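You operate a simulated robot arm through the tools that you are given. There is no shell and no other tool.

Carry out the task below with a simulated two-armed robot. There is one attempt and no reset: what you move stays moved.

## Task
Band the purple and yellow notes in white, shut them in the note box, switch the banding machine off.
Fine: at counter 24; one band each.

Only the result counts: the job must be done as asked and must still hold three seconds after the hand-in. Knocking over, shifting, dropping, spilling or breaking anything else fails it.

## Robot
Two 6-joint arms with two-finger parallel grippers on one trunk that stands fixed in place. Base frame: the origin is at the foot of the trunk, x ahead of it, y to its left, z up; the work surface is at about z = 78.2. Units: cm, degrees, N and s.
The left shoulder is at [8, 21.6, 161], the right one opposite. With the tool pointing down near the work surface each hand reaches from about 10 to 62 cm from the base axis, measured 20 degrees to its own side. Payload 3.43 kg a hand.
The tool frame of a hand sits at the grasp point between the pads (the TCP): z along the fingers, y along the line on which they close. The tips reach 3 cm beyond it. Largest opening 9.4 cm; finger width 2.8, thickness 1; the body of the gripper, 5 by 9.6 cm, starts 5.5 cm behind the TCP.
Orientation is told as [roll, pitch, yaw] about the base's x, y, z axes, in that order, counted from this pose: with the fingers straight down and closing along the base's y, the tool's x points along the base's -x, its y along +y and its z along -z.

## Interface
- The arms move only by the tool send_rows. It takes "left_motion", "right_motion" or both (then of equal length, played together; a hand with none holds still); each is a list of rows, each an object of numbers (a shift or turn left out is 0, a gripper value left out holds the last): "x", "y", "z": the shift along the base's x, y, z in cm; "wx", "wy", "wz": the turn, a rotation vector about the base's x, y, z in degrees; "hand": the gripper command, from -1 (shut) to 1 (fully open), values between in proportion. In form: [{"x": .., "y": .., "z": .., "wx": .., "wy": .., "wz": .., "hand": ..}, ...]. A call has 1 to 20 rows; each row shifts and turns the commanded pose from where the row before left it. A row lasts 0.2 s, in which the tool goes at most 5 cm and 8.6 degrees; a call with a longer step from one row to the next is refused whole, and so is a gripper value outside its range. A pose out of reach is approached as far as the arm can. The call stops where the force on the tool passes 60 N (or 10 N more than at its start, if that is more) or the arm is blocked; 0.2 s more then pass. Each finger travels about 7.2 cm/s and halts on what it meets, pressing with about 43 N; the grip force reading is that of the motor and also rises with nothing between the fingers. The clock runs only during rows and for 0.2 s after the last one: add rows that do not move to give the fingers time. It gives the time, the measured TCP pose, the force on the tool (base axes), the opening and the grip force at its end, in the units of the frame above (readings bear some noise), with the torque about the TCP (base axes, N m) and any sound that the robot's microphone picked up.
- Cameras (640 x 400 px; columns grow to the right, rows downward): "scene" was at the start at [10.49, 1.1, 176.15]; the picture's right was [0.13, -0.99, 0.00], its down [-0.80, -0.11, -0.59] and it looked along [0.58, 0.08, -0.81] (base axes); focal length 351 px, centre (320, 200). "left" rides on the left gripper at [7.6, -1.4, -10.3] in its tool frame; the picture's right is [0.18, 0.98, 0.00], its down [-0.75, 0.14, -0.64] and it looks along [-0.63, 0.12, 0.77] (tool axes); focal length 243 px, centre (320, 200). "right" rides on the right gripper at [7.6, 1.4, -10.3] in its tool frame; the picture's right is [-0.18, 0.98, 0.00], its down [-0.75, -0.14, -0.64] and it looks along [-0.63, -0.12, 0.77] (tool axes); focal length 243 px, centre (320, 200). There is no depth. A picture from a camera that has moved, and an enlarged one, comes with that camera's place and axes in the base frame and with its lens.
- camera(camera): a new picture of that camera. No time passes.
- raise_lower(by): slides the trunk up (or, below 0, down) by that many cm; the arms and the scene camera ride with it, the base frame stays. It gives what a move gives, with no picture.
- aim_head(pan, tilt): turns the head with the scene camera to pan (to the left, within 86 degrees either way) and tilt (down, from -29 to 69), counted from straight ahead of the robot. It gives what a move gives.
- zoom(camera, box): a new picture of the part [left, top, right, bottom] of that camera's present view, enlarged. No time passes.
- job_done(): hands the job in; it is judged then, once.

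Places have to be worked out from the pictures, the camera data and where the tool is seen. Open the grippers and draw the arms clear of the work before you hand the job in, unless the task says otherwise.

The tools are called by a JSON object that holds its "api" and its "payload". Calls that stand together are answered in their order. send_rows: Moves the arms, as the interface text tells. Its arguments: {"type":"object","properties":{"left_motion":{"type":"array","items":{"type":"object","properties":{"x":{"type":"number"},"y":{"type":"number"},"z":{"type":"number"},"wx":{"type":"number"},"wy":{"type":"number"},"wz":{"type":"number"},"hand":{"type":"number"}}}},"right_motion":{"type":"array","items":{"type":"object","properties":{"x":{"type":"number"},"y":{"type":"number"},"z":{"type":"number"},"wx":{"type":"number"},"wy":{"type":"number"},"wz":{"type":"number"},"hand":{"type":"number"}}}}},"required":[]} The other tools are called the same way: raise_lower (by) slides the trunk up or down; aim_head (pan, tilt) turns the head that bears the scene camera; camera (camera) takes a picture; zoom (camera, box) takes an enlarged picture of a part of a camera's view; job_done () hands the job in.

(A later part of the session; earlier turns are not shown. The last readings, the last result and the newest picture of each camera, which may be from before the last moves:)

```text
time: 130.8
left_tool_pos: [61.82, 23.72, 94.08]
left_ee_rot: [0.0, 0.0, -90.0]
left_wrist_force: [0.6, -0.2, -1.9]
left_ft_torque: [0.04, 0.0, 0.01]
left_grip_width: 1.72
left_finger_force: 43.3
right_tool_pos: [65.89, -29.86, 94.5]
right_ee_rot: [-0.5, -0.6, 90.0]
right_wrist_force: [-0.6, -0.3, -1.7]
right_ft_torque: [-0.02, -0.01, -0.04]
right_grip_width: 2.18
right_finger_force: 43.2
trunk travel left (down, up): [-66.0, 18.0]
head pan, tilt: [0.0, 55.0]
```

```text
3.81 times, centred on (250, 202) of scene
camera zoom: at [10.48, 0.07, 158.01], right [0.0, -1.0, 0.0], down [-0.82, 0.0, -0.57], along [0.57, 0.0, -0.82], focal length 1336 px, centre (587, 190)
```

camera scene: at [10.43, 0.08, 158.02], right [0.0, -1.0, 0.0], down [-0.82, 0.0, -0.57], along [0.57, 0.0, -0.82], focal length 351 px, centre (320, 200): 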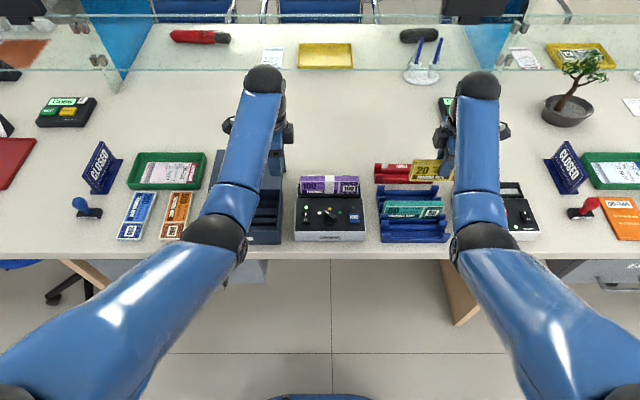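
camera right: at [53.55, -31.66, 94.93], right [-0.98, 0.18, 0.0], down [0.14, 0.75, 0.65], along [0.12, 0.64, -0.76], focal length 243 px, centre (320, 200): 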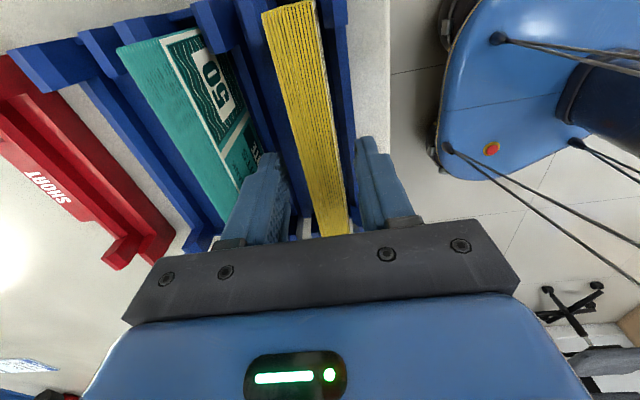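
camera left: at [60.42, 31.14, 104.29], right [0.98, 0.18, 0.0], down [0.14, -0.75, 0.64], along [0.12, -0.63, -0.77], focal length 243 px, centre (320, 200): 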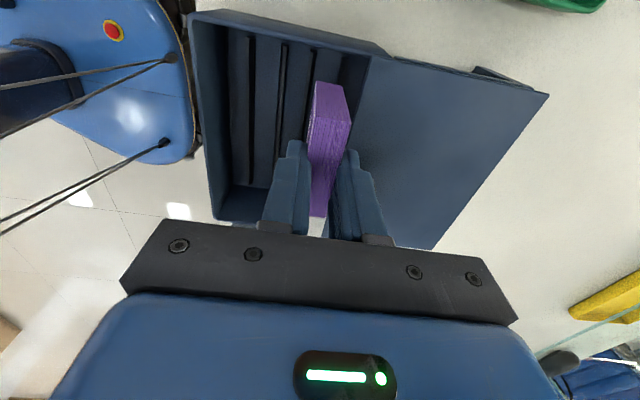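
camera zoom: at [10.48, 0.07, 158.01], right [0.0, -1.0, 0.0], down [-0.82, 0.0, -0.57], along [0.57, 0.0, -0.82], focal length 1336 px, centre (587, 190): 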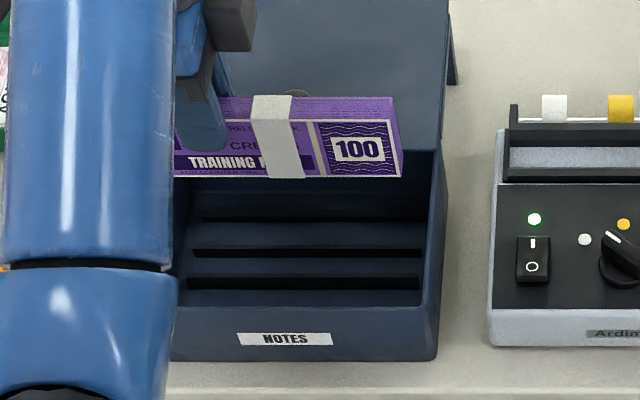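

I lower the pack into the box, pausing just above the ribs.

{"api": "send_rows", "payload": {"left_motion": [{"x": 0.1, "z": -2}, {"z": -2}, {"z": -1.8}, {"z": -1}, {}]}}

{"api": "zoom", "payload": {"camera": "scene", "box": [200, 170, 300, 245]}}

{"api": "zoom", "payload": {"camera": "left", "box": [180, 0, 420, 180]}}

```text
time: 132.0
left_tool_pos: [61.91, 23.63, 87.3]
left_ee_rot: [0.1, -0.1, -90.0]
left_wrist_force: [-0.1, -0.6, -1.9]
left_ft_torque: [0.03, -0.01, -0.01]
left_grip_width: 1.72
left_finger_force: 43.5
right_tool_pos: [65.78, -29.91, 94.45]
right_ee_rot: [-0.4, -0.5, 90.0]
right_wrist_force: [0.0, -0.3, -1.5]
right_ft_torque: [-0.01, 0.0, -0.01]
right_grip_width: 2.16
right_finger_force: 43.0
trunk travel left (down, up): [-66.0, 18.0]
head pan, tilt: [0.0, 55.0]
```

```text
5.33 times, centred on (250, 208) of scene
camera zoom: at [10.5, 0.11, 158.01], right [0.0, -1.0, 0.0], down [-0.82, 0.0, -0.57], along [0.57, 0.0, -0.82], focal length 1871 px, centre (693, 160)
```

zoom: 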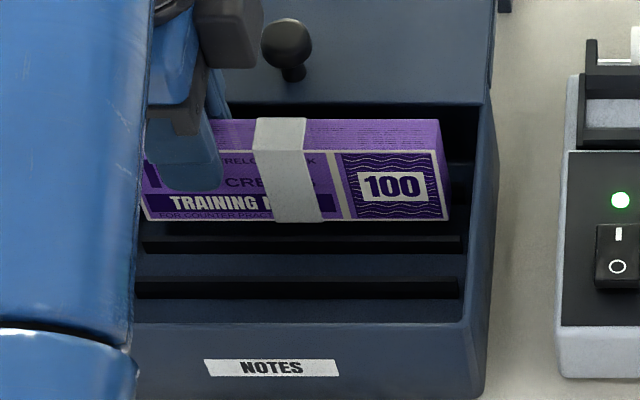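

```text
2.22 times, centred on (300, 90) of left
camera zoom: at [60.46, 31.18, 97.43], right [0.98, 0.18, 0.0], down [0.14, -0.75, 0.64], along [0.12, -0.63, -0.77], focal length 539 px, centre (364, 444)
```

zoom: 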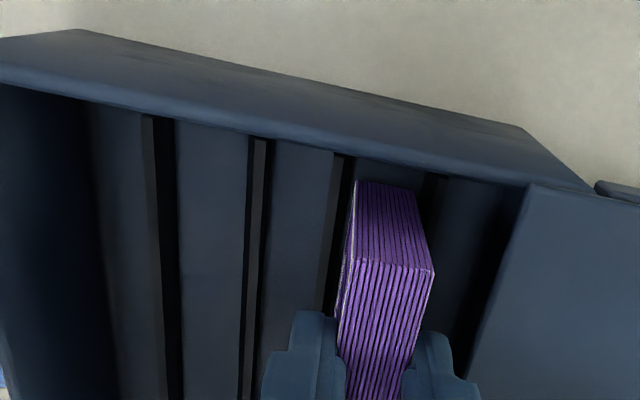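

The end view shows the pack bottom centred between two ribs. I lower it to the floor of the box.

{"api": "send_rows", "payload": {"left_motion": [{"z": -0.5}, {"z": -0.5}, {"z": -0.4}, {"z": -0.3}, {}]}}

```text
time: 133.2
left_tool_pos: [61.96, 23.68, 85.62]
left_ee_rot: [0.0, 0.0, -89.9]
left_wrist_force: [-0.3, -0.3, -1.4]
left_ft_torque: [0.03, 0.01, -0.01]
left_grip_width: 1.7
left_finger_force: 42.9
right_tool_pos: [65.85, -29.84, 94.45]
right_ee_rot: [-0.4, -0.6, 90.2]
right_wrist_force: [-0.4, -1.1, -2.0]
right_ft_torque: [0.06, 0.03, 0.01]
right_grip_width: 2.2
right_finger_force: 43.0
trunk travel left (down, up): [-66.0, 18.0]
head pan, tilt: [0.0, 55.0]
```

{"api": "send_rows", "payload": {"left_motion": [{"z": -0.2}, {"z": -0.2}, {"z": -0.2}, {}]}}

{"api": "zoom", "payload": {"camera": "left", "box": [180, 0, 420, 180]}}

```text
time: 134.2
left_tool_pos: [61.88, 23.65, 85.32]
left_ee_rot: [0.4, 0.0, -89.9]
left_wrist_force: [3.1, 3.5, 23.9]
left_ft_torque: [-0.85, 0.01, -0.05]
left_grip_width: 1.7
left_finger_force: 43.8
right_tool_pos: [65.67, -29.91, 94.73]
right_ee_rot: [-0.6, -0.7, 90.1]
right_wrist_force: [0.3, -0.5, -1.1]
right_ft_torque: [-0.01, 0.0, -0.02]
right_grip_width: 2.18
right_finger_force: 42.8
trunk travel left (down, up): [-66.0, 18.0]
head pan, tilt: [0.0, 55.0]
```

```text
2.22 times, centred on (300, 90) of left
camera zoom: at [60.38, 31.18, 95.57], right [0.98, 0.19, 0.01], down [0.14, -0.75, 0.64], along [0.12, -0.63, -0.77], focal length 539 px, centre (364, 444)
```

zoom: 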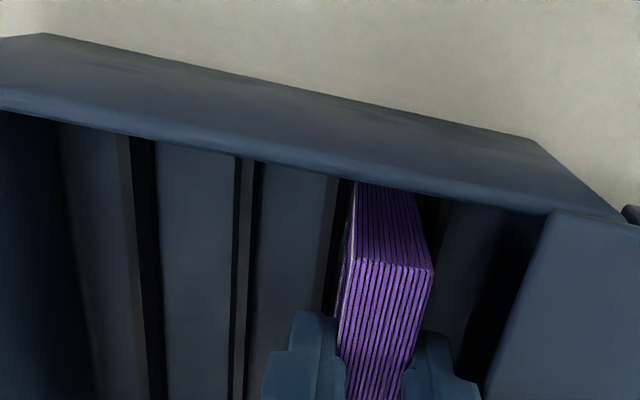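

Floor reached. I ease off, open slightly and withdraw upward.

{"api": "send_rows", "payload": {"left_motion": [{"z": 0.25}, {"hand": -0.45}, {"hand": -0.36}, {}, {"z": 1.5}, {"z": 2}, {"z": 2.5}, {"z": 2}, {}]}}

{"api": "zoom", "payload": {"camera": "left", "box": [160, 0, 480, 240]}}

{"api": "zoom", "payload": {"camera": "scene", "box": [190, 150, 310, 255]}}

```text
time: 136.2
left_tool_pos: [61.94, 23.66, 93.25]
left_ee_rot: [-0.1, 0.0, -89.9]
left_wrist_force: [-0.1, 0.6, 0.0]
left_ft_torque: [0.0, -0.01, -0.04]
left_grip_width: 3.0
left_finger_force: 0.1
right_tool_pos: [65.89, -29.8, 94.61]
right_ee_rot: [-0.4, -0.6, 90.1]
right_wrist_force: [0.8, -0.8, -0.7]
right_ft_torque: [0.02, -0.02, 0.02]
right_grip_width: 2.18
right_finger_force: 43.2
trunk travel left (down, up): [-66.0, 18.0]
head pan, tilt: [0.0, 55.0]
```

```text
1.67 times, centred on (320, 120) of left
camera zoom: at [60.49, 31.23, 103.42], right [0.98, 0.18, 0.0], down [0.14, -0.75, 0.64], along [0.12, -0.63, -0.77], focal length 404 px, centre (320, 333)
```

zoom: 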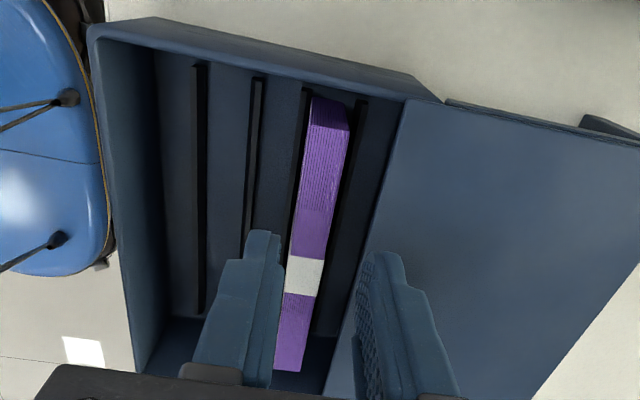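

```text
3.81 times, centred on (250, 202) of scene
camera zoom: at [10.47, 0.12, 158.01], right [0.0, -1.0, 0.0], down [-0.82, 0.0, -0.57], along [0.57, 0.0, -0.82], focal length 1336 px, centre (587, 190)
```

zoom: 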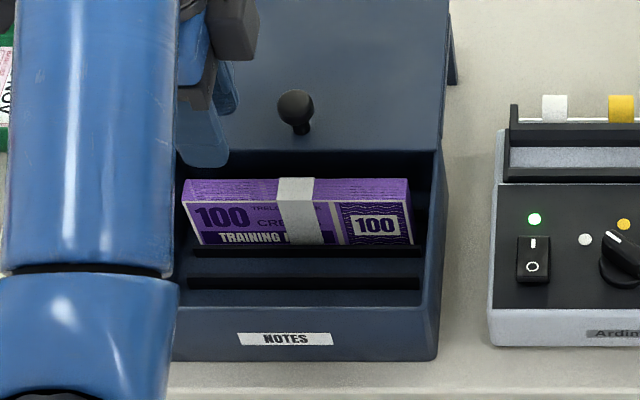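

The purple pack stands in the rear slot. Now the right hand carries the yellow pack to the banding slot.

{"api": "send_rows", "payload": {"right_motion": [{"y": 4, "z": 0.5}, {"y": 4.8}, {"y": 4.8}, {"y": 4.8}, {"y": 4.8}, {"y": 4.2}, {"z": -2}, {"z": -1.5}, {}]}}

{"api": "zoom", "payload": {"camera": "scene", "box": [290, 160, 350, 200]}}

{"api": "zoom", "payload": {"camera": "right", "box": [220, 0, 380, 160]}}

```text
time: 138.2
left_tool_pos: [61.79, 23.89, 93.28]
left_ee_rot: [0.0, 0.0, -89.8]
left_wrist_force: [0.6, 0.1, 0.3]
left_ft_torque: [0.03, 0.03, -0.01]
left_grip_width: 3.0
left_finger_force: 0.1
right_tool_pos: [65.77, -2.37, 91.63]
right_ee_rot: [-0.3, -0.7, 90.1]
right_wrist_force: [-1.0, 0.0, -1.4]
right_ft_torque: [-0.02, -0.01, 0.01]
right_grip_width: 2.18
right_finger_force: 43.3
trunk travel left (down, up): [-66.0, 18.0]
head pan, tilt: [0.0, 55.0]
```

```text
10.00 times, centred on (320, 180) of scene
camera zoom: at [10.46, 0.19, 158.01], right [0.0, -1.0, 0.0], down [-0.82, 0.0, -0.57], along [0.57, 0.0, -0.82], focal length 3508 px, centre (320, 400)
```

zoom: 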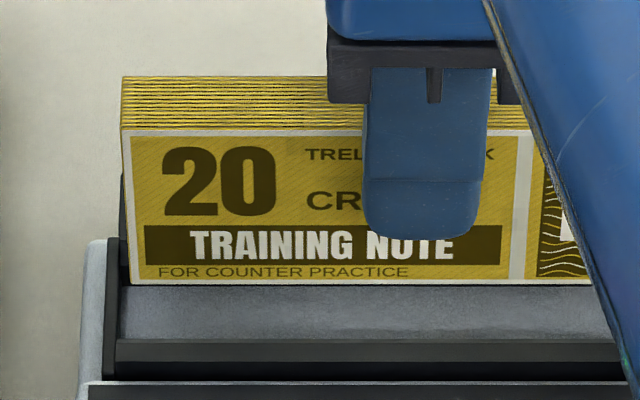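

```text
2.50 times, centred on (300, 80) of right
camera zoom: at [64.2, -10.19, 101.68], right [-0.98, 0.18, 0.0], down [0.14, 0.75, 0.65], along [0.12, 0.64, -0.76], focal length 606 px, centre (370, 500)
```

zoom: 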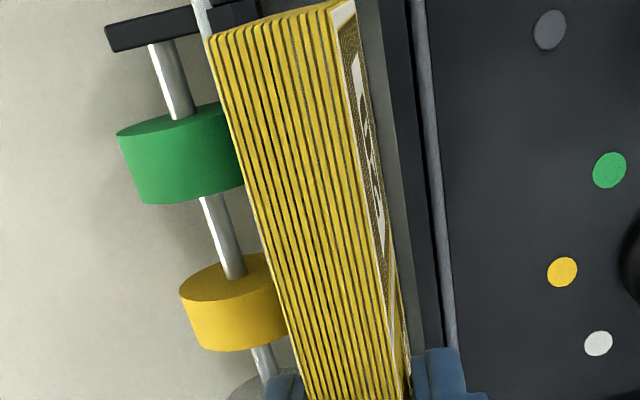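

End gap suggests +0.15 cm in y. I lower the yellow pack into the slot slowly.

{"api": "send_rows", "payload": {"right_motion": [{"y": 0.15, "x": -0.05, "z": -0.6}, {"z": -0.6}, {"z": -0.5}, {"z": -0.4}, {"z": -0.3}, {}]}}

{"api": "zoom", "payload": {"camera": "scene", "box": [290, 160, 350, 200]}}

```text
time: 139.6
left_tool_pos: [61.9, 23.66, 93.27]
left_ee_rot: [0.0, 0.0, -90.0]
left_wrist_force: [-0.1, -0.3, 0.1]
left_ft_torque: [0.01, 0.02, 0.02]
left_grip_width: 3.05
left_finger_force: 0.1
right_tool_pos: [65.82, -2.39, 89.04]
right_ee_rot: [-0.4, -0.6, 90.0]
right_wrist_force: [0.6, 0.3, 0.2]
right_ft_torque: [0.04, -0.01, -0.07]
right_grip_width: 2.16
right_finger_force: 43.4
trunk travel left (down, up): [-66.0, 18.0]
head pan, tilt: [0.0, 55.0]
```

```text
10.00 times, centred on (320, 180) of scene
camera zoom: at [10.48, 0.13, 158.01], right [0.0, -1.0, 0.0], down [-0.82, 0.0, -0.57], along [0.57, 0.0, -0.82], focal length 3508 px, centre (320, 400)
```

zoom: 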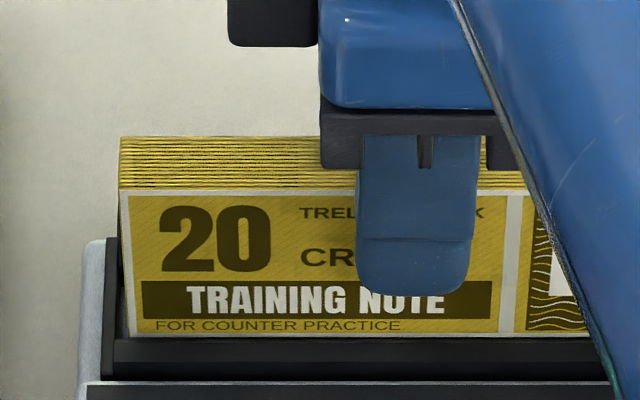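

{"api": "send_rows", "payload": {"right_motion": [{"z": -0.2}, {"z": -0.2}, {"z": -0.2}, {}]}}

{"api": "zoom", "payload": {"camera": "scene", "box": [290, 160, 350, 200]}}

```text
time: 140.6
left_tool_pos: [61.82, 23.74, 93.28]
left_ee_rot: [-0.1, 0.0, -90.0]
left_wrist_force: [-0.8, -1.0, -0.4]
left_ft_torque: [-0.01, 0.01, 0.0]
left_grip_width: 3.02
left_finger_force: 0.2
right_tool_pos: [65.98, -2.18, 88.71]
right_ee_rot: [-0.4, -0.6, 90.1]
right_wrist_force: [0.9, 0.4, -1.1]
right_ft_torque: [-0.02, -0.04, -0.05]
right_grip_width: 2.17
right_finger_force: 43.2
trunk travel left (down, up): [-66.0, 18.0]
head pan, tilt: [0.0, 55.0]
```

```text
10.00 times, centred on (320, 180) of scene
camera zoom: at [10.49, 0.13, 158.01], right [0.0, -1.0, 0.0], down [-0.82, 0.0, -0.57], along [0.57, 0.0, -0.82], focal length 3508 px, centre (320, 400)
```

zoom: 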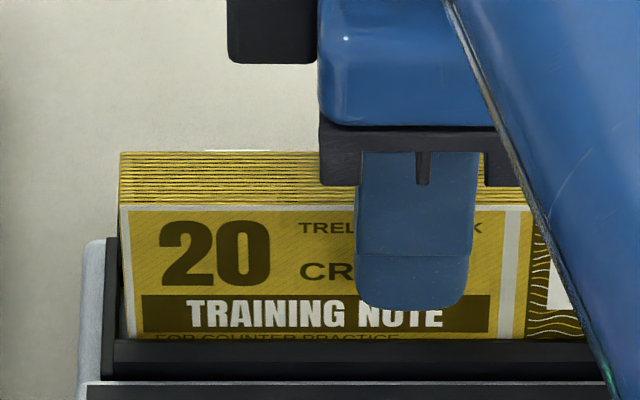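

Sliding down with hardly any force. Continue to the floor.

{"api": "send_rows", "payload": {"right_motion": [{"z": -0.2}, {"z": -0.2}, {"z": -0.2}, {}]}}

{"api": "zoom", "payload": {"camera": "scene", "box": [290, 160, 350, 200]}}

```text
time: 141.6
left_tool_pos: [61.79, 23.77, 93.45]
left_ee_rot: [0.0, 0.0, -90.0]
left_wrist_force: [0.1, -0.4, 1.0]
left_ft_torque: [-0.01, -0.03, -0.02]
left_grip_width: 2.99
left_finger_force: 0.2
right_tool_pos: [65.74, -2.31, 88.23]
right_ee_rot: [-0.6, -0.7, 90.0]
right_wrist_force: [1.0, -0.9, 17.8]
right_ft_torque: [-0.38, -0.15, 0.03]
right_grip_width: 2.14
right_finger_force: 43.3
trunk travel left (down, up): [-66.0, 18.0]
head pan, tilt: [0.0, 55.0]
```

```text
10.00 times, centred on (320, 180) of scene
camera zoom: at [10.14, 0.13, 158.06], right [0.0, -1.0, 0.0], down [-0.82, 0.0, -0.58], along [0.58, 0.0, -0.82], focal length 3508 px, centre (320, 400)
```

zoom: 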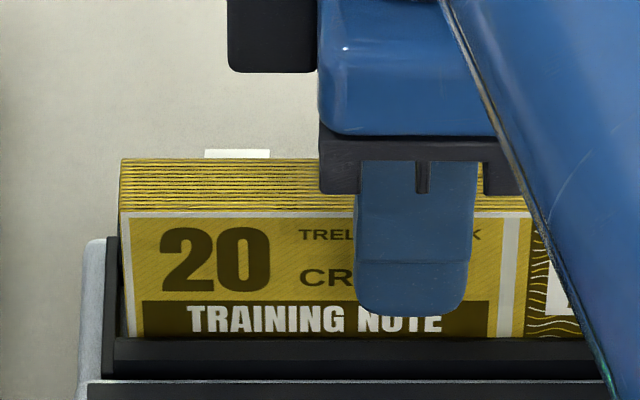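

Floor contact. I ease off, release and raise the right hand, then close it.

{"api": "send_rows", "payload": {"right_motion": [{"z": 0.2}, {"hand": -0.3}, {"hand": -0.1}, {}, {"z": 1.5}, {"z": 2.5}, {"z": 2}, {"hand": -1}, {}, {}]}}

{"api": "zoom", "payload": {"camera": "scene", "box": [280, 150, 380, 230]}}

{"api": "camera", "payload": {"camera": "right"}}

```text
time: 143.8
left_tool_pos: [61.82, 23.74, 93.21]
left_ee_rot: [-0.1, 0.0, -90.0]
left_wrist_force: [0.0, 0.0, 0.0]
left_ft_torque: [0.01, -0.02, 0.0]
left_grip_width: 3.02
left_finger_force: 0.1
right_tool_pos: [65.69, -2.41, 94.1]
right_ee_rot: [-0.5, -0.7, 90.0]
right_wrist_force: [0.3, -0.3, 0.4]
right_ft_torque: [-0.01, 0.01, 0.02]
right_grip_width: 0.02
right_finger_force: 33.1
trunk travel left (down, up): [-66.0, 18.0]
head pan, tilt: [0.0, 55.0]
```

```text
5.00 times, centred on (330, 190) of scene
camera zoom: at [10.46, 0.13, 158.01], right [0.0, -1.0, 0.0], down [-0.82, 0.0, -0.57], along [0.57, 0.0, -0.82], focal length 1754 px, centre (270, 250)
```

zoom: 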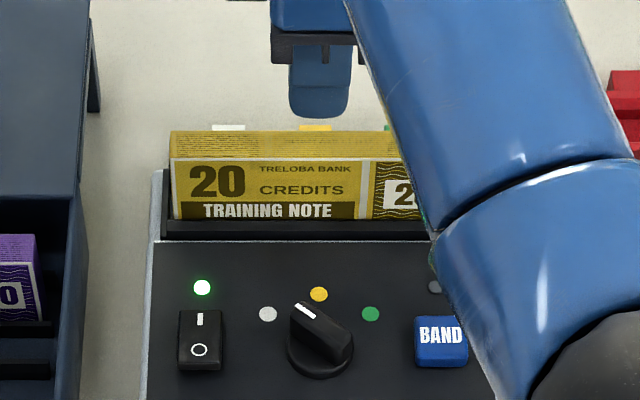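

```text
taken
camera right: at [64.19, -10.1, 104.25], right [-0.98, 0.18, 0.0], down [0.14, 0.75, 0.65], along [0.12, 0.64, -0.76], focal length 243 px, centre (320, 200)
```

right: 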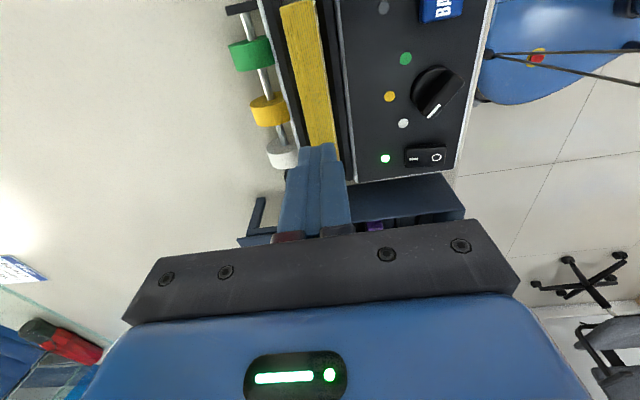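

Yellow is seated. I move over BAND (pressed before at 56.45,-9.0) keeping above the pack, then press once.

{"api": "send_rows", "payload": {"right_motion": [{"x": -3.5, "y": -2.5, "z": -0.3}, {"x": -3.5, "y": -2.5, "z": -1}, {"x": -2.2, "y": -1.6, "z": -1.3}, {"z": -2.5}, {"z": -1.2}, {"z": -0.4}, {}]}}

{"api": "zoom", "payload": {"camera": "right", "box": [200, 20, 440, 220]}}

```text
time: 145.4
left_tool_pos: [61.89, 23.69, 93.27]
left_ee_rot: [0.0, 0.0, -90.1]
left_wrist_force: [-0.7, 0.4, -0.4]
left_ft_torque: [0.03, -0.02, -0.05]
left_grip_width: 3.02
left_finger_force: 0.0
right_tool_pos: [56.55, -8.91, 87.33]
right_ee_rot: [-0.4, -0.6, 90.1]
right_wrist_force: [0.5, 0.0, 0.3]
right_ft_torque: [-0.03, 0.05, 0.04]
right_grip_width: 0.0
right_finger_force: 33.2
trunk travel left (down, up): [-66.0, 18.0]
head pan, tilt: [0.0, 55.0]
```

```text
2.00 times, centred on (320, 120) of right
camera zoom: at [54.98, -16.65, 97.49], right [-0.98, 0.18, 0.0], down [0.14, 0.75, 0.65], along [0.12, 0.64, -0.76], focal length 485 px, centre (320, 360)
```

zoom: 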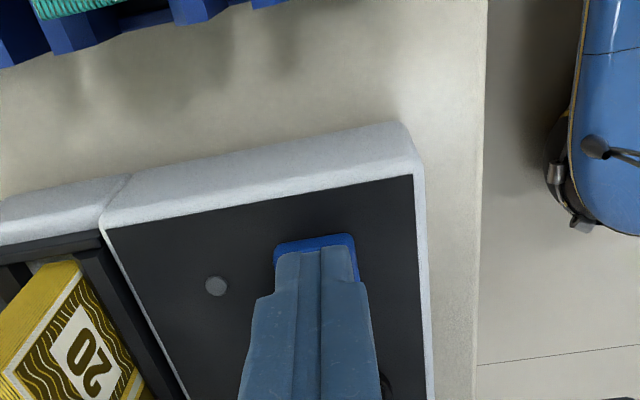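

Tips are on the button; two or three small steps for one click.

{"api": "send_rows", "payload": {"right_motion": [{"z": -0.15}, {"z": -0.15}, {"z": -0.15}, {}]}}

```text
time: 146.4
left_tool_pos: [61.86, 23.71, 93.3]
left_ee_rot: [0.0, 0.0, -90.0]
left_wrist_force: [-0.9, 0.4, -0.5]
left_ft_torque: [0.0, -0.01, 0.02]
left_grip_width: 3.02
left_finger_force: 0.0
right_tool_pos: [56.62, -8.95, 86.84]
right_ee_rot: [-0.4, -0.7, 90.1]
right_wrist_force: [0.6, 1.0, 1.7]
right_ft_torque: [0.0, 0.0, -0.02]
right_grip_width: 0.0
right_finger_force: 32.6
trunk travel left (down, up): [-66.0, 18.0]
head pan, tilt: [0.0, 55.0]
heard: click
```

A click was heard. I lift off and wait for the band.

{"api": "send_rows", "payload": {"right_motion": [{"z": 2}, {"z": 2}, {}, {}, {}, {}, {}, {}, {}, {}, {}, {}, {}, {}]}}

{"api": "zoom", "payload": {"camera": "scene", "box": [280, 150, 380, 230]}}

```text
time: 149.4
left_tool_pos: [61.86, 23.72, 93.31]
left_ee_rot: [0.0, 0.0, -90.0]
left_wrist_force: [-0.6, -0.5, 0.5]
left_ft_torque: [0.02, 0.02, 0.0]
left_grip_width: 3.0
left_finger_force: 0.1
right_tool_pos: [56.63, -8.86, 90.82]
right_ee_rot: [-0.4, -0.7, 90.1]
right_wrist_force: [-0.1, -0.5, 0.5]
right_ft_torque: [0.02, 0.02, 0.02]
right_grip_width: 0.0
right_finger_force: 33.4
trunk travel left (down, up): [-66.0, 18.0]
head pan, tilt: [0.0, 55.0]
```

```text
5.00 times, centred on (330, 190) of scene
camera zoom: at [10.46, 0.13, 158.01], right [0.0, -1.0, 0.0], down [-0.82, 0.0, -0.57], along [0.57, 0.0, -0.82], focal length 1754 px, centre (270, 250)
```

zoom: 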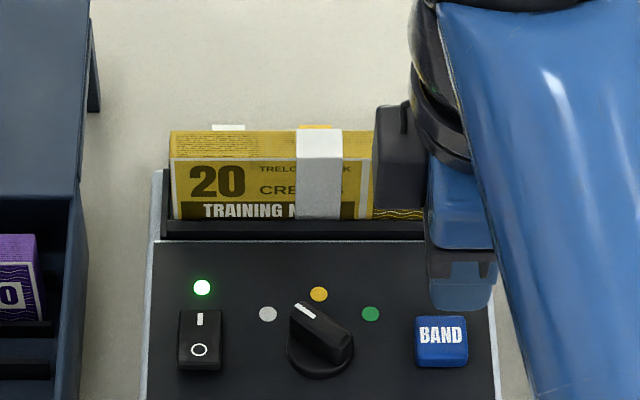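

The yellow pack has its white band. While the right hand is here, I switch the banding machine off: over the "O" end at (55.3,3.4).

{"api": "send_rows", "payload": {"right_motion": [{"z": 1}, {"x": -0.4, "y": 4.2}, {"x": -0.4, "y": 4.2}, {"x": -0.5, "y": 3.9}, {"z": -1.5}, {}]}}

{"api": "zoom", "payload": {"camera": "right", "box": [200, 20, 440, 220]}}

```text
time: 150.8
left_tool_pos: [61.92, 23.58, 93.22]
left_ee_rot: [0.0, 0.0, -90.0]
left_wrist_force: [-0.5, -1.1, 0.7]
left_ft_torque: [0.01, -0.02, -0.02]
left_grip_width: 2.99
left_finger_force: 0.1
right_tool_pos: [55.41, 3.39, 90.45]
right_ee_rot: [-0.4, -0.6, 90.0]
right_wrist_force: [0.4, 0.1, -1.0]
right_ft_torque: [-0.01, 0.02, 0.0]
right_grip_width: 0.02
right_finger_force: 32.5
trunk travel left (down, up): [-66.0, 18.0]
head pan, tilt: [0.0, 55.0]
```

```text
2.00 times, centred on (320, 120) of right
camera zoom: at [53.72, -4.4, 100.62], right [-0.98, 0.18, 0.0], down [0.14, 0.75, 0.65], along [0.12, 0.64, -0.76], focal length 485 px, centre (320, 360)
```

zoom: 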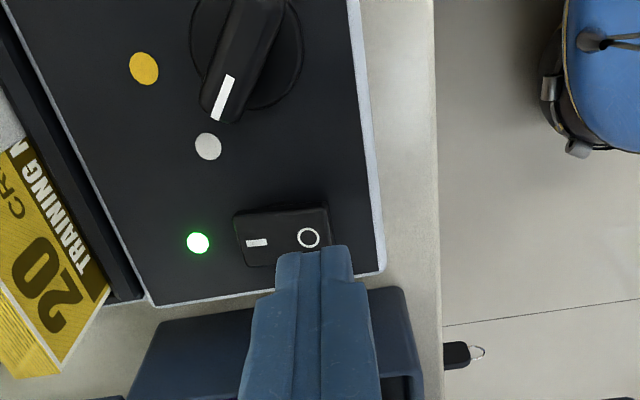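

Tips line up with the "O" end. I press it down.

{"api": "send_rows", "payload": {"right_motion": [{"z": -2}, {"z": -0.8}, {"z": -0.3}, {"z": -0.3}, {"z": -0.25}, {}]}}

{"api": "zoom", "payload": {"camera": "right", "box": [200, 20, 440, 220]}}

```text
time: 152.2
left_tool_pos: [61.77, 23.71, 93.43]
left_ee_rot: [0.1, -0.1, -90.1]
left_wrist_force: [-0.6, 0.0, 0.5]
left_ft_torque: [-0.02, 0.0, 0.0]
left_grip_width: 3.02
left_finger_force: 0.1
right_tool_pos: [55.36, 3.42, 87.13]
right_ee_rot: [-0.7, -0.7, 90.0]
right_wrist_force: [0.5, -2.2, 17.5]
right_ft_torque: [-0.22, -0.18, 0.0]
right_grip_width: 0.01
right_finger_force: 33.1
trunk travel left (down, up): [-66.0, 18.0]
head pan, tilt: [0.0, 55.0]
```

```text
2.00 times, centred on (320, 120) of right
camera zoom: at [53.58, -4.37, 97.22], right [-0.98, 0.18, -0.01], down [0.13, 0.75, 0.65], along [0.13, 0.64, -0.76], focal length 485 px, centre (320, 360)
```

zoom: 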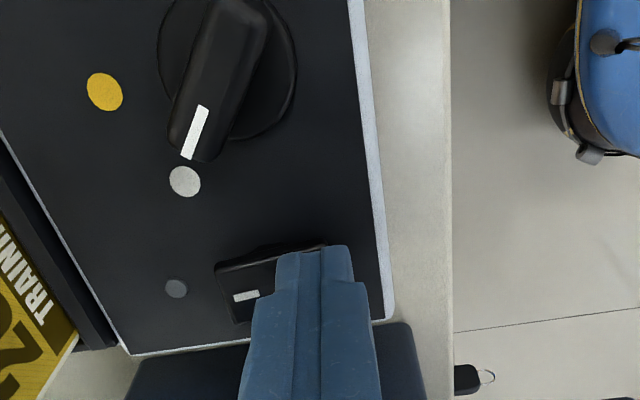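

The lamp is out: banding machine off. I raise the right hand and travel to the note counter to switch it off again as I found it.

{"api": "send_rows", "payload": {"right_motion": [{"z": 2.5}, {"z": 2.4}, {"x": 2, "y": -4}, {"x": 2, "y": -4.4}, {"x": 0.6, "y": -4.8}, {"y": -4.8}, {"y": -4.8}, {"y": -4.8}, {"y": -4.8}, {"y": -4.8}, {"y": -4.8}, {"x": -1.5, "y": -4.6}, {"x": -1.5, "y": -4.5}, {"x": -1.4, "y": -3.7}, {}]}}

{"api": "camera", "payload": {"camera": "right"}}

{"api": "camera", "payload": {"camera": "scene"}}

```text
time: 155.4
left_tool_pos: [61.9, 23.71, 93.22]
left_ee_rot: [0.0, 0.0, -90.0]
left_wrist_force: [0.3, 1.2, 0.1]
left_ft_torque: [0.0, -0.02, 0.03]
left_grip_width: 3.03
left_finger_force: 0.2
right_tool_pos: [55.56, -51.35, 91.69]
right_ee_rot: [-0.4, -0.6, 90.1]
right_wrist_force: [0.2, 1.2, 0.1]
right_ft_torque: [-0.01, -0.03, 0.04]
right_grip_width: 0.0
right_finger_force: 33.0
trunk travel left (down, up): [-66.0, 18.0]
head pan, tilt: [0.0, 55.0]
```

```text
taken
camera right: at [53.87, -59.18, 101.84], right [-0.98, 0.18, 0.0], down [0.14, 0.75, 0.65], along [0.12, 0.64, -0.76], focal length 243 px, centre (320, 200)
```

right: 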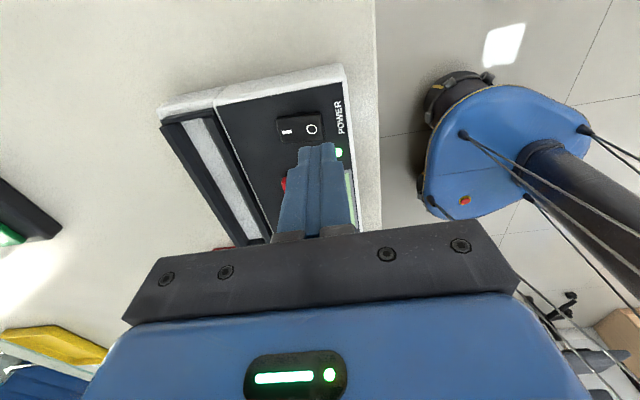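

```text
taken
camera scene: at [10.47, 0.17, 158.01], right [0.0, -1.0, 0.0], down [-0.82, 0.0, -0.57], along [0.57, 0.0, -0.82], focal length 351 px, centre (320, 200)
```

scene: 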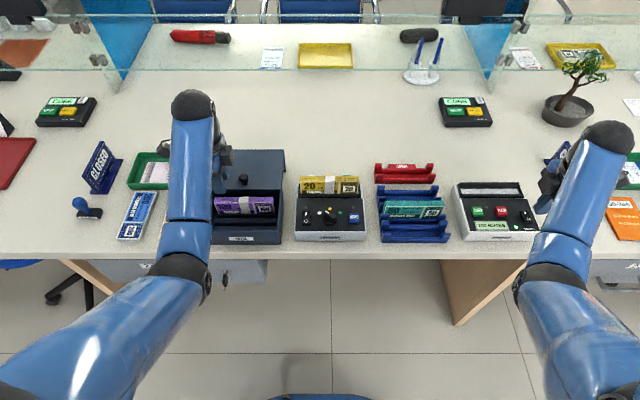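

I press the counter's "O" end with the right hand while the left hand goes to the yellow pack.

{"api": "send_rows", "payload": {"right_motion": [{"z": -2, "x": -0.15, "y": -0.15}, {"z": -1.2}, {"z": -0.5}, {"z": -0.3}, {"z": -0.25}, {"z": -0.25}, {}], "left_motion": [{"y": -4, "z": 0.5}, {"y": -4.5, "x": 0.6}, {"y": -4.5, "x": 0.8}, {"y": -4.5, "x": 1.2}, {"y": -4.6, "x": 1.25}, {}, {}]}}

{"api": "zoom", "payload": {"camera": "scene", "box": [440, 170, 560, 260]}}

{"api": "camera", "payload": {"camera": "left"}}

```text
time: 157.0
left_tool_pos: [65.8, 1.63, 93.83]
left_ee_rot: [0.0, 0.0, -89.8]
left_wrist_force: [0.7, -1.1, 1.1]
left_ft_torque: [-0.03, -0.02, 0.0]
left_grip_width: 3.02
left_finger_force: 0.0
right_tool_pos: [55.29, -51.65, 87.18]
right_ee_rot: [-0.5, -0.6, 90.1]
right_wrist_force: [0.3, -0.5, 0.2]
right_ft_torque: [0.0, -0.01, -0.04]
right_grip_width: 0.0
right_finger_force: 32.9
trunk travel left (down, up): [-66.0, 18.0]
head pan, tilt: [0.0, 55.0]
```

```text
4.44 times, centred on (500, 215) of scene
camera zoom: at [10.46, 0.16, 158.01], right [0.0, -1.0, 0.0], down [-0.82, 0.0, -0.57], along [0.57, 0.0, -0.82], focal length 1559 px, centre (-480, 133)
```

zoom: 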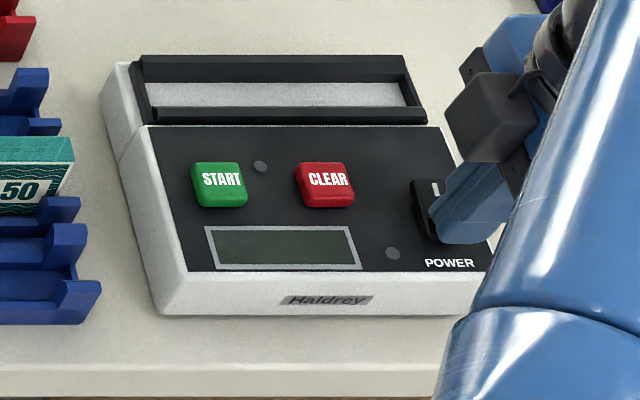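

```text
taken
camera left: at [64.31, 9.23, 103.97], right [0.98, 0.19, 0.0], down [0.14, -0.75, 0.64], along [0.12, -0.63, -0.77], focal length 243 px, centre (320, 200)
```

left: 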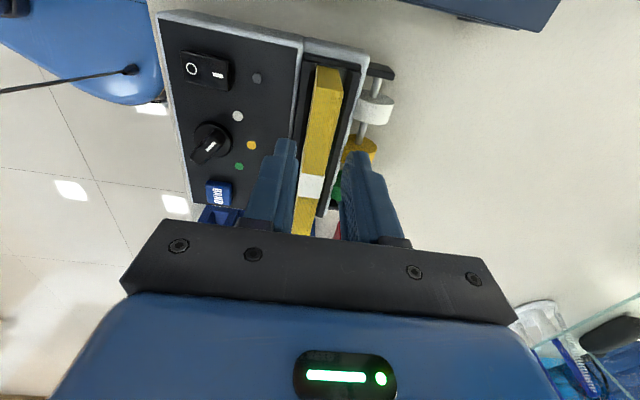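

Counter is off too. Right hand lifts away; left hand opens a little more, descends and grips the yellow pack beside its band.

{"api": "send_rows", "payload": {"right_motion": [{"z": 2}, {"z": 3}, {"z": 2}, {}, {}, {}, {}, {}, {}], "left_motion": [{"hand": -0.2}, {"z": -1.8}, {"z": -1.6}, {"z": -0.9}, {"z": -0.5}, {"hand": -1}, {}, {}, {}]}}

{"api": "send_rows", "payload": {"left_motion": [{"z": 0.5}, {"z": 1}, {"z": 2}, {"z": 2}, {"z": 1}, {}]}}

{"api": "camera", "payload": {"camera": "scene"}}

```text
time: 159.0
left_tool_pos: [65.72, 1.54, 88.98]
left_ee_rot: [0.0, 0.0, -90.0]
left_wrist_force: [-0.1, -0.6, 0.5]
left_ft_torque: [0.01, -0.01, -0.01]
left_grip_width: 1.72
left_finger_force: 43.3
right_tool_pos: [55.25, -51.56, 94.21]
right_ee_rot: [-0.4, -0.6, 90.1]
right_wrist_force: [0.0, 0.4, -0.3]
right_ft_torque: [-0.02, 0.01, -0.02]
right_grip_width: 0.0
right_finger_force: 33.1
trunk travel left (down, up): [-66.0, 18.0]
head pan, tilt: [0.0, 55.0]
```

```text
time: 160.4
left_tool_pos: [65.79, 1.49, 95.59]
left_ee_rot: [-0.1, 0.0, -89.9]
left_wrist_force: [-0.2, -0.3, -1.2]
left_ft_torque: [0.05, -0.01, 0.03]
left_grip_width: 1.68
left_finger_force: 43.0
right_tool_pos: [55.45, -51.64, 94.27]
right_ee_rot: [-0.3, -0.7, 90.0]
right_wrist_force: [-0.3, 0.5, 0.8]
right_ft_torque: [0.02, -0.05, -0.01]
right_grip_width: 0.0
right_finger_force: 33.0
trunk travel left (down, up): [-66.0, 18.0]
head pan, tilt: [0.0, 55.0]
```

```text
taken
camera scene: at [10.49, 0.11, 158.01], right [0.0, -1.0, 0.0], down [-0.82, 0.0, -0.57], along [0.57, 0.0, -0.82], focal length 351 px, centre (320, 200)
```

scene: 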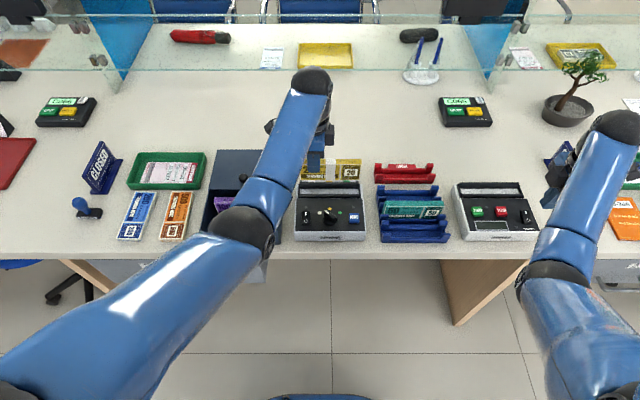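

Yellow pack lifted. I raise the trunk 3 cm for headroom near the box front, then move over the front slot (x≈56.6).

{"api": "raise_lower", "payload": {"by": 3}}

{"api": "send_rows", "payload": {"left_motion": [{"x": -2, "y": 1, "z": -1}, {"x": -2, "y": 2, "z": -1}, {"x": -1.8, "y": 4, "z": -1}, {"x": -0.5, "y": 4.5, "z": -0.5}, {"x": -0.5, "y": 4.5, "z": -0.5}, {"x": -1, "y": 4, "z": -0.5}, {"x": -1.4, "y": 2.2, "z": -0.5}, {}]}}

{"api": "zoom", "payload": {"camera": "left", "box": [140, 0, 460, 240]}}

{"api": "zoom", "payload": {"camera": "scene", "box": [190, 150, 310, 255]}}

```text
time: 161.2
left_tool_pos: [65.75, 1.53, 98.54]
left_ee_rot: [-0.1, 0.1, -90.0]
left_wrist_force: [-0.8, -0.8, -1.1]
left_ft_torque: [0.01, -0.01, 0.02]
left_grip_width: 1.73
left_finger_force: 43.1
right_tool_pos: [55.32, -51.69, 97.15]
right_ee_rot: [-0.3, -0.7, 90.0]
right_wrist_force: [-0.7, -0.4, -0.1]
right_ft_torque: [-0.01, 0.01, 0.0]
right_grip_width: 0.0
right_finger_force: 33.6
trunk travel left (down, up): [-69.0, 15.0]
head pan, tilt: [0.0, 55.0]
```

```text
time: 163.0
left_tool_pos: [56.51, 23.65, 93.53]
left_ee_rot: [0.0, -0.1, -90.0]
left_wrist_force: [0.4, 0.2, -0.6]
left_ft_torque: [0.02, 0.02, 0.0]
left_grip_width: 1.72
left_finger_force: 43.0
right_tool_pos: [55.32, -51.55, 97.15]
right_ee_rot: [-0.3, -0.6, 90.0]
right_wrist_force: [0.7, -0.5, -0.9]
right_ft_torque: [0.03, 0.02, 0.0]
right_grip_width: 0.0
right_finger_force: 33.0
trunk travel left (down, up): [-69.0, 15.0]
head pan, tilt: [0.0, 55.0]
```

```text
1.67 times, centred on (300, 120) of left
camera zoom: at [55.14, 31.22, 103.64], right [0.98, 0.18, 0.0], down [0.14, -0.75, 0.64], along [0.12, -0.63, -0.77], focal length 404 px, centre (353, 333)
```

zoom: 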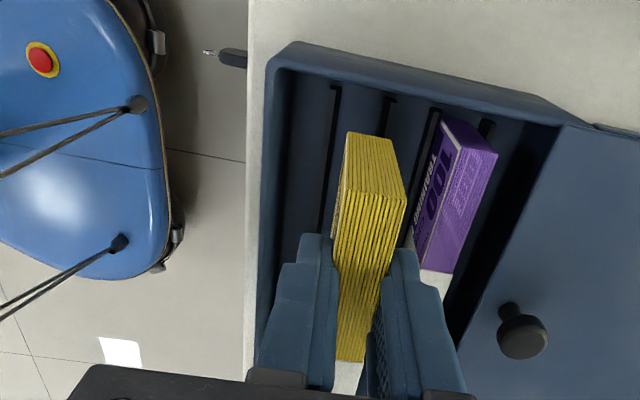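

```text
3.81 times, centred on (250, 202) of scene
camera zoom: at [10.49, 0.07, 161.01], right [0.0, -1.0, 0.0], down [-0.82, 0.0, -0.57], along [0.57, 0.0, -0.82], focal length 1336 px, centre (587, 190)
```

zoom: 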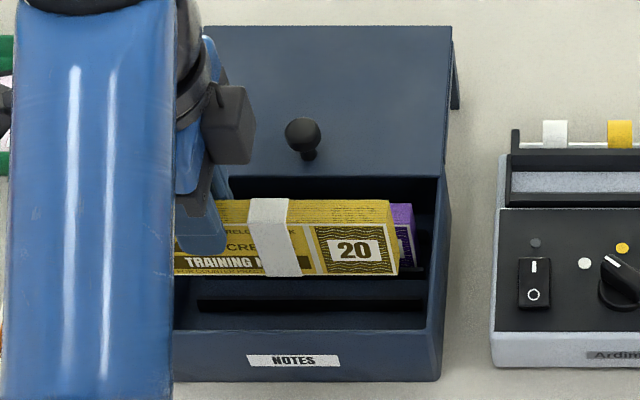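

Over the front slot. I lower to just above the ribs and check the end view.

{"api": "send_rows", "payload": {"left_motion": [{"z": -2}, {"z": -2}, {"z": -1.5}, {"z": -0.6}, {}]}}

{"api": "zoom", "payload": {"camera": "left", "box": [220, 0, 460, 180]}}

{"api": "zoom", "payload": {"camera": "scene", "box": [200, 180, 300, 250]}}

```text
time: 164.2
left_tool_pos: [56.54, 23.62, 87.31]
left_ee_rot: [0.0, 0.1, -90.0]
left_wrist_force: [-1.2, -0.9, -1.9]
left_ft_torque: [0.05, 0.0, -0.01]
left_grip_width: 1.72
left_finger_force: 43.0
right_tool_pos: [55.3, -51.65, 97.19]
right_ee_rot: [-0.4, -0.6, 89.9]
right_wrist_force: [0.2, 0.6, -0.3]
right_ft_torque: [0.0, 0.0, -0.03]
right_grip_width: 0.04
right_finger_force: 33.5
trunk travel left (down, up): [-69.0, 15.0]
head pan, tilt: [0.0, 55.0]
```

```text
2.22 times, centred on (340, 90) of left
camera zoom: at [55.13, 31.15, 97.57], right [0.98, 0.18, 0.0], down [0.14, -0.75, 0.64], along [0.12, -0.63, -0.77], focal length 539 px, centre (276, 444)
```

zoom: 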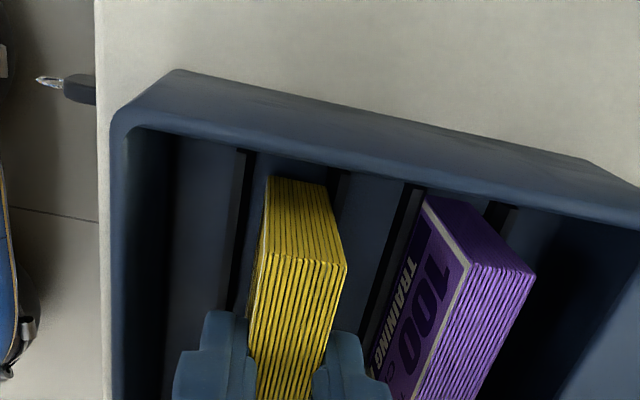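

```text
5.71 times, centred on (250, 215) of scene
camera zoom: at [10.47, 0.11, 161.01], right [0.0, -1.0, 0.0], down [-0.82, 0.0, -0.57], along [0.57, 0.0, -0.82], focal length 2005 px, centre (720, 114)
```

zoom: 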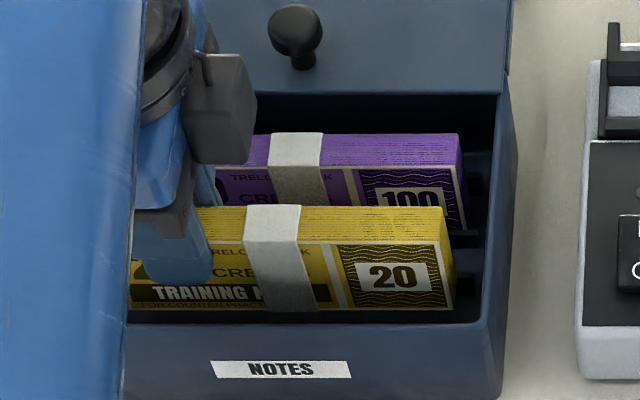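

The gap is smaller on the far side, so I shift 0.13 cm toward the front and lower to the floor.

{"api": "send_rows", "payload": {"left_motion": [{"x": -0.13, "z": -0.3}, {"z": -0.4}, {"z": -0.4}, {"z": -0.4}, {"z": -0.3}, {}]}}

{"api": "zoom", "payload": {"camera": "left", "box": [220, 0, 460, 180]}}

```text
time: 165.6
left_tool_pos: [56.39, 23.64, 85.59]
left_ee_rot: [0.0, 0.1, -90.0]
left_wrist_force: [-0.6, 0.6, -0.7]
left_ft_torque: [0.07, -0.02, 0.0]
left_grip_width: 1.69
left_finger_force: 43.0
right_tool_pos: [55.4, -51.67, 97.27]
right_ee_rot: [-0.4, -0.5, 90.1]
right_wrist_force: [-0.7, 0.0, -0.8]
right_ft_torque: [0.0, 0.0, -0.03]
right_grip_width: 0.01
right_finger_force: 32.9
trunk travel left (down, up): [-69.0, 15.0]
head pan, tilt: [0.0, 55.0]
```

```text
2.22 times, centred on (340, 90) of left
camera zoom: at [55.0, 31.21, 95.75], right [0.98, 0.18, 0.0], down [0.14, -0.75, 0.64], along [0.12, -0.63, -0.77], focal length 539 px, centre (276, 444)
```

zoom: 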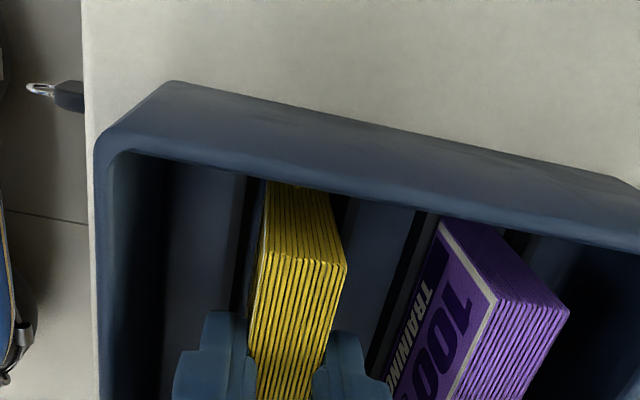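

Nearly down. Last small steps to the floor, then release and rise.

{"api": "send_rows", "payload": {"left_motion": [{"z": -0.2}, {"z": -0.15}, {}]}}

{"api": "send_rows", "payload": {"left_motion": [{"z": 0.1}, {"hand": -0.5}, {"hand": -0.4}, {}, {"z": 1.5}, {"z": 2}, {"z": 2.5}, {"z": 2}, {}]}}

{"api": "zoom", "payload": {"camera": "left", "box": [140, 0, 460, 240]}}

{"api": "zoom", "payload": {"camera": "scene", "box": [190, 150, 310, 255]}}

```text
time: 166.4
left_tool_pos: [56.33, 23.65, 85.41]
left_ee_rot: [0.0, -0.1, -89.9]
left_wrist_force: [0.1, 1.2, 7.8]
left_ft_torque: [-0.53, 0.06, -0.02]
left_grip_width: 1.72
left_finger_force: 43.2
right_tool_pos: [55.36, -51.65, 97.3]
right_ee_rot: [-0.4, -0.6, 90.0]
right_wrist_force: [-0.3, 0.2, 0.8]
right_ft_torque: [0.0, -0.01, 0.0]
right_grip_width: 0.01
right_finger_force: 33.2
trunk travel left (down, up): [-69.0, 15.0]
head pan, tilt: [0.0, 55.0]
```

```text
time: 168.4
left_tool_pos: [56.34, 23.75, 93.38]
left_ee_rot: [0.0, 0.0, -90.0]
left_wrist_force: [-0.1, 0.6, -0.2]
left_ft_torque: [0.01, 0.0, -0.04]
left_grip_width: 2.8
left_finger_force: 0.1
right_tool_pos: [55.27, -51.71, 97.24]
right_ee_rot: [-0.4, -0.6, 90.1]
right_wrist_force: [0.0, -0.1, 0.3]
right_ft_torque: [-0.04, -0.02, 0.0]
right_grip_width: 0.01
right_finger_force: 32.4
trunk travel left (down, up): [-69.0, 15.0]
head pan, tilt: [0.0, 55.0]
```

```text
1.67 times, centred on (300, 120) of left
camera zoom: at [55.03, 31.25, 103.53], right [0.98, 0.18, 0.0], down [0.14, -0.75, 0.64], along [0.12, -0.63, -0.77], focal length 404 px, centre (353, 333)
```

zoom: 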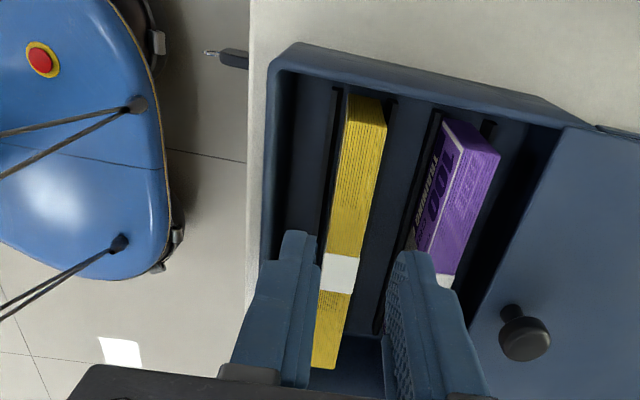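

```text
3.81 times, centred on (250, 202) of scene
camera zoom: at [10.45, 0.12, 161.01], right [0.0, -1.0, 0.0], down [-0.82, 0.0, -0.57], along [0.57, 0.0, -0.82], focal length 1336 px, centre (587, 190)
```

zoom: 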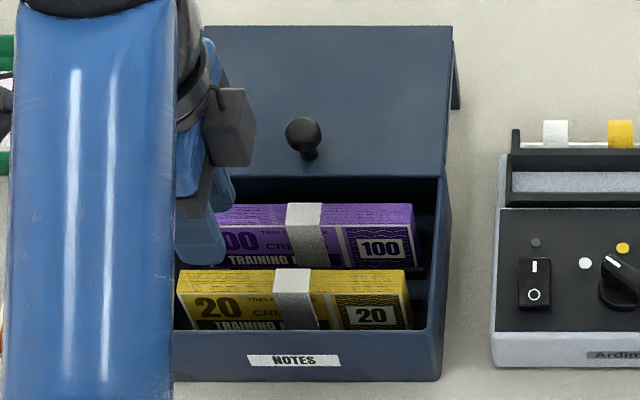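

Both banded packs stand in the box. Now I take the lid knob (≈66.2,19.5) with the left hand to slide the lid shut.

{"api": "send_rows", "payload": {"left_motion": [{"x": 3.3, "y": -1.4, "z": 0.5, "hand": 0.05}, {"x": 3.3, "y": -1.4, "z": 0.5}, {"x": 3.25, "y": -1.4}, {"z": -2}, {"z": -1.5}, {"z": -1}, {}]}}

{"api": "camera", "payload": {"camera": "left"}}

{"api": "zoom", "payload": {"camera": "scene", "box": [190, 150, 310, 255]}}

```text
time: 170.0
left_tool_pos: [66.24, 19.37, 89.91]
left_ee_rot: [0.0, 0.0, -89.9]
left_wrist_force: [-0.3, -0.8, 0.2]
left_ft_torque: [-0.03, 0.01, -0.03]
left_grip_width: 4.93
left_finger_force: 0.1
right_tool_pos: [55.25, -51.62, 97.18]
right_ee_rot: [-0.4, -0.6, 90.1]
right_wrist_force: [0.5, -0.4, 0.7]
right_ft_torque: [0.01, -0.01, 0.01]
right_grip_width: 0.0
right_finger_force: 33.0
trunk travel left (down, up): [-69.0, 15.0]
head pan, tilt: [0.0, 55.0]
```

```text
taken
camera left: at [64.88, 26.97, 100.05], right [0.98, 0.18, 0.0], down [0.14, -0.75, 0.64], along [0.12, -0.63, -0.77], focal length 243 px, centre (320, 200)
```

left: 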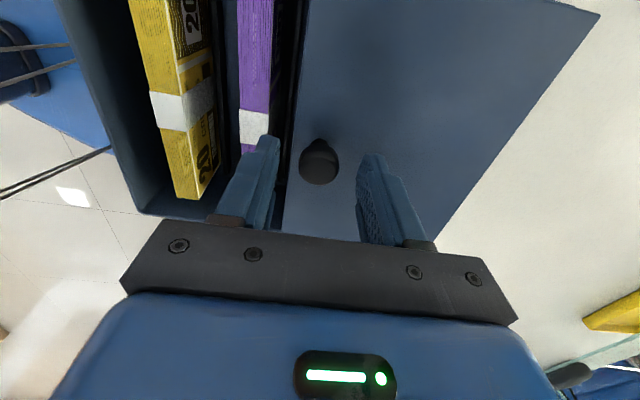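

```text
3.81 times, centred on (250, 202) of scene
camera zoom: at [10.45, 0.12, 161.01], right [0.0, -1.0, 0.0], down [-0.82, 0.0, -0.57], along [0.57, 0.0, -0.82], focal length 1336 px, centre (587, 190)
```

zoom: 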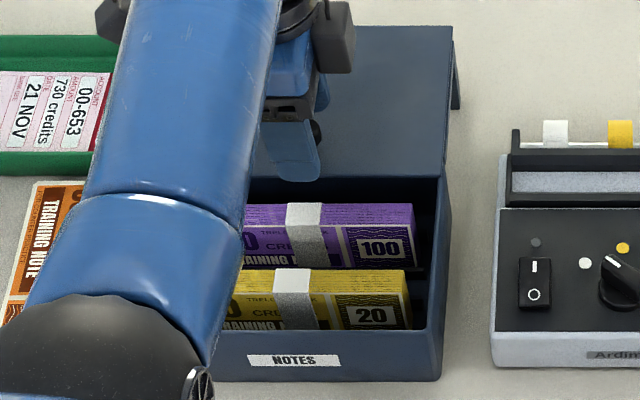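

Knob is centred between the fingers. I lower, grip, and begin sliding the lid forward.

{"api": "send_rows", "payload": {"left_motion": [{"z": -0.5}, {"z": -0.4}, {"hand": -1}, {}, {}, {"x": -0.5}, {"x": -0.8}, {"x": -1}, {}]}}

{"api": "zoom", "payload": {"camera": "scene", "box": [190, 150, 310, 255]}}

```text
time: 172.0
left_tool_pos: [63.91, 19.49, 88.98]
left_ee_rot: [0.0, 0.1, -90.0]
left_wrist_force: [-0.4, -2.1, -1.8]
left_ft_torque: [-0.08, 0.02, -0.01]
left_grip_width: 2.31
left_finger_force: 45.2
right_tool_pos: [55.33, -51.74, 97.27]
right_ee_rot: [-0.4, -0.6, 89.9]
right_wrist_force: [-0.2, 0.0, -0.3]
right_ft_torque: [-0.02, 0.02, 0.0]
right_grip_width: 0.0
right_finger_force: 32.9
trunk travel left (down, up): [-69.0, 15.0]
head pan, tilt: [0.0, 55.0]
```

```text
3.81 times, centred on (250, 202) of scene
camera zoom: at [10.48, 0.08, 161.01], right [0.0, -1.0, 0.0], down [-0.82, 0.0, -0.57], along [0.57, 0.0, -0.82], focal length 1336 px, centre (587, 190)
```

zoom: 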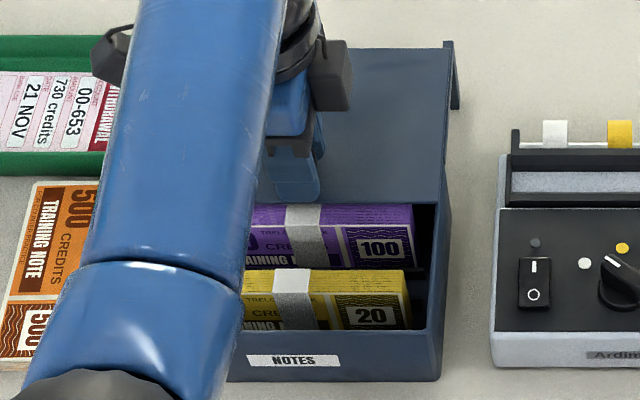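

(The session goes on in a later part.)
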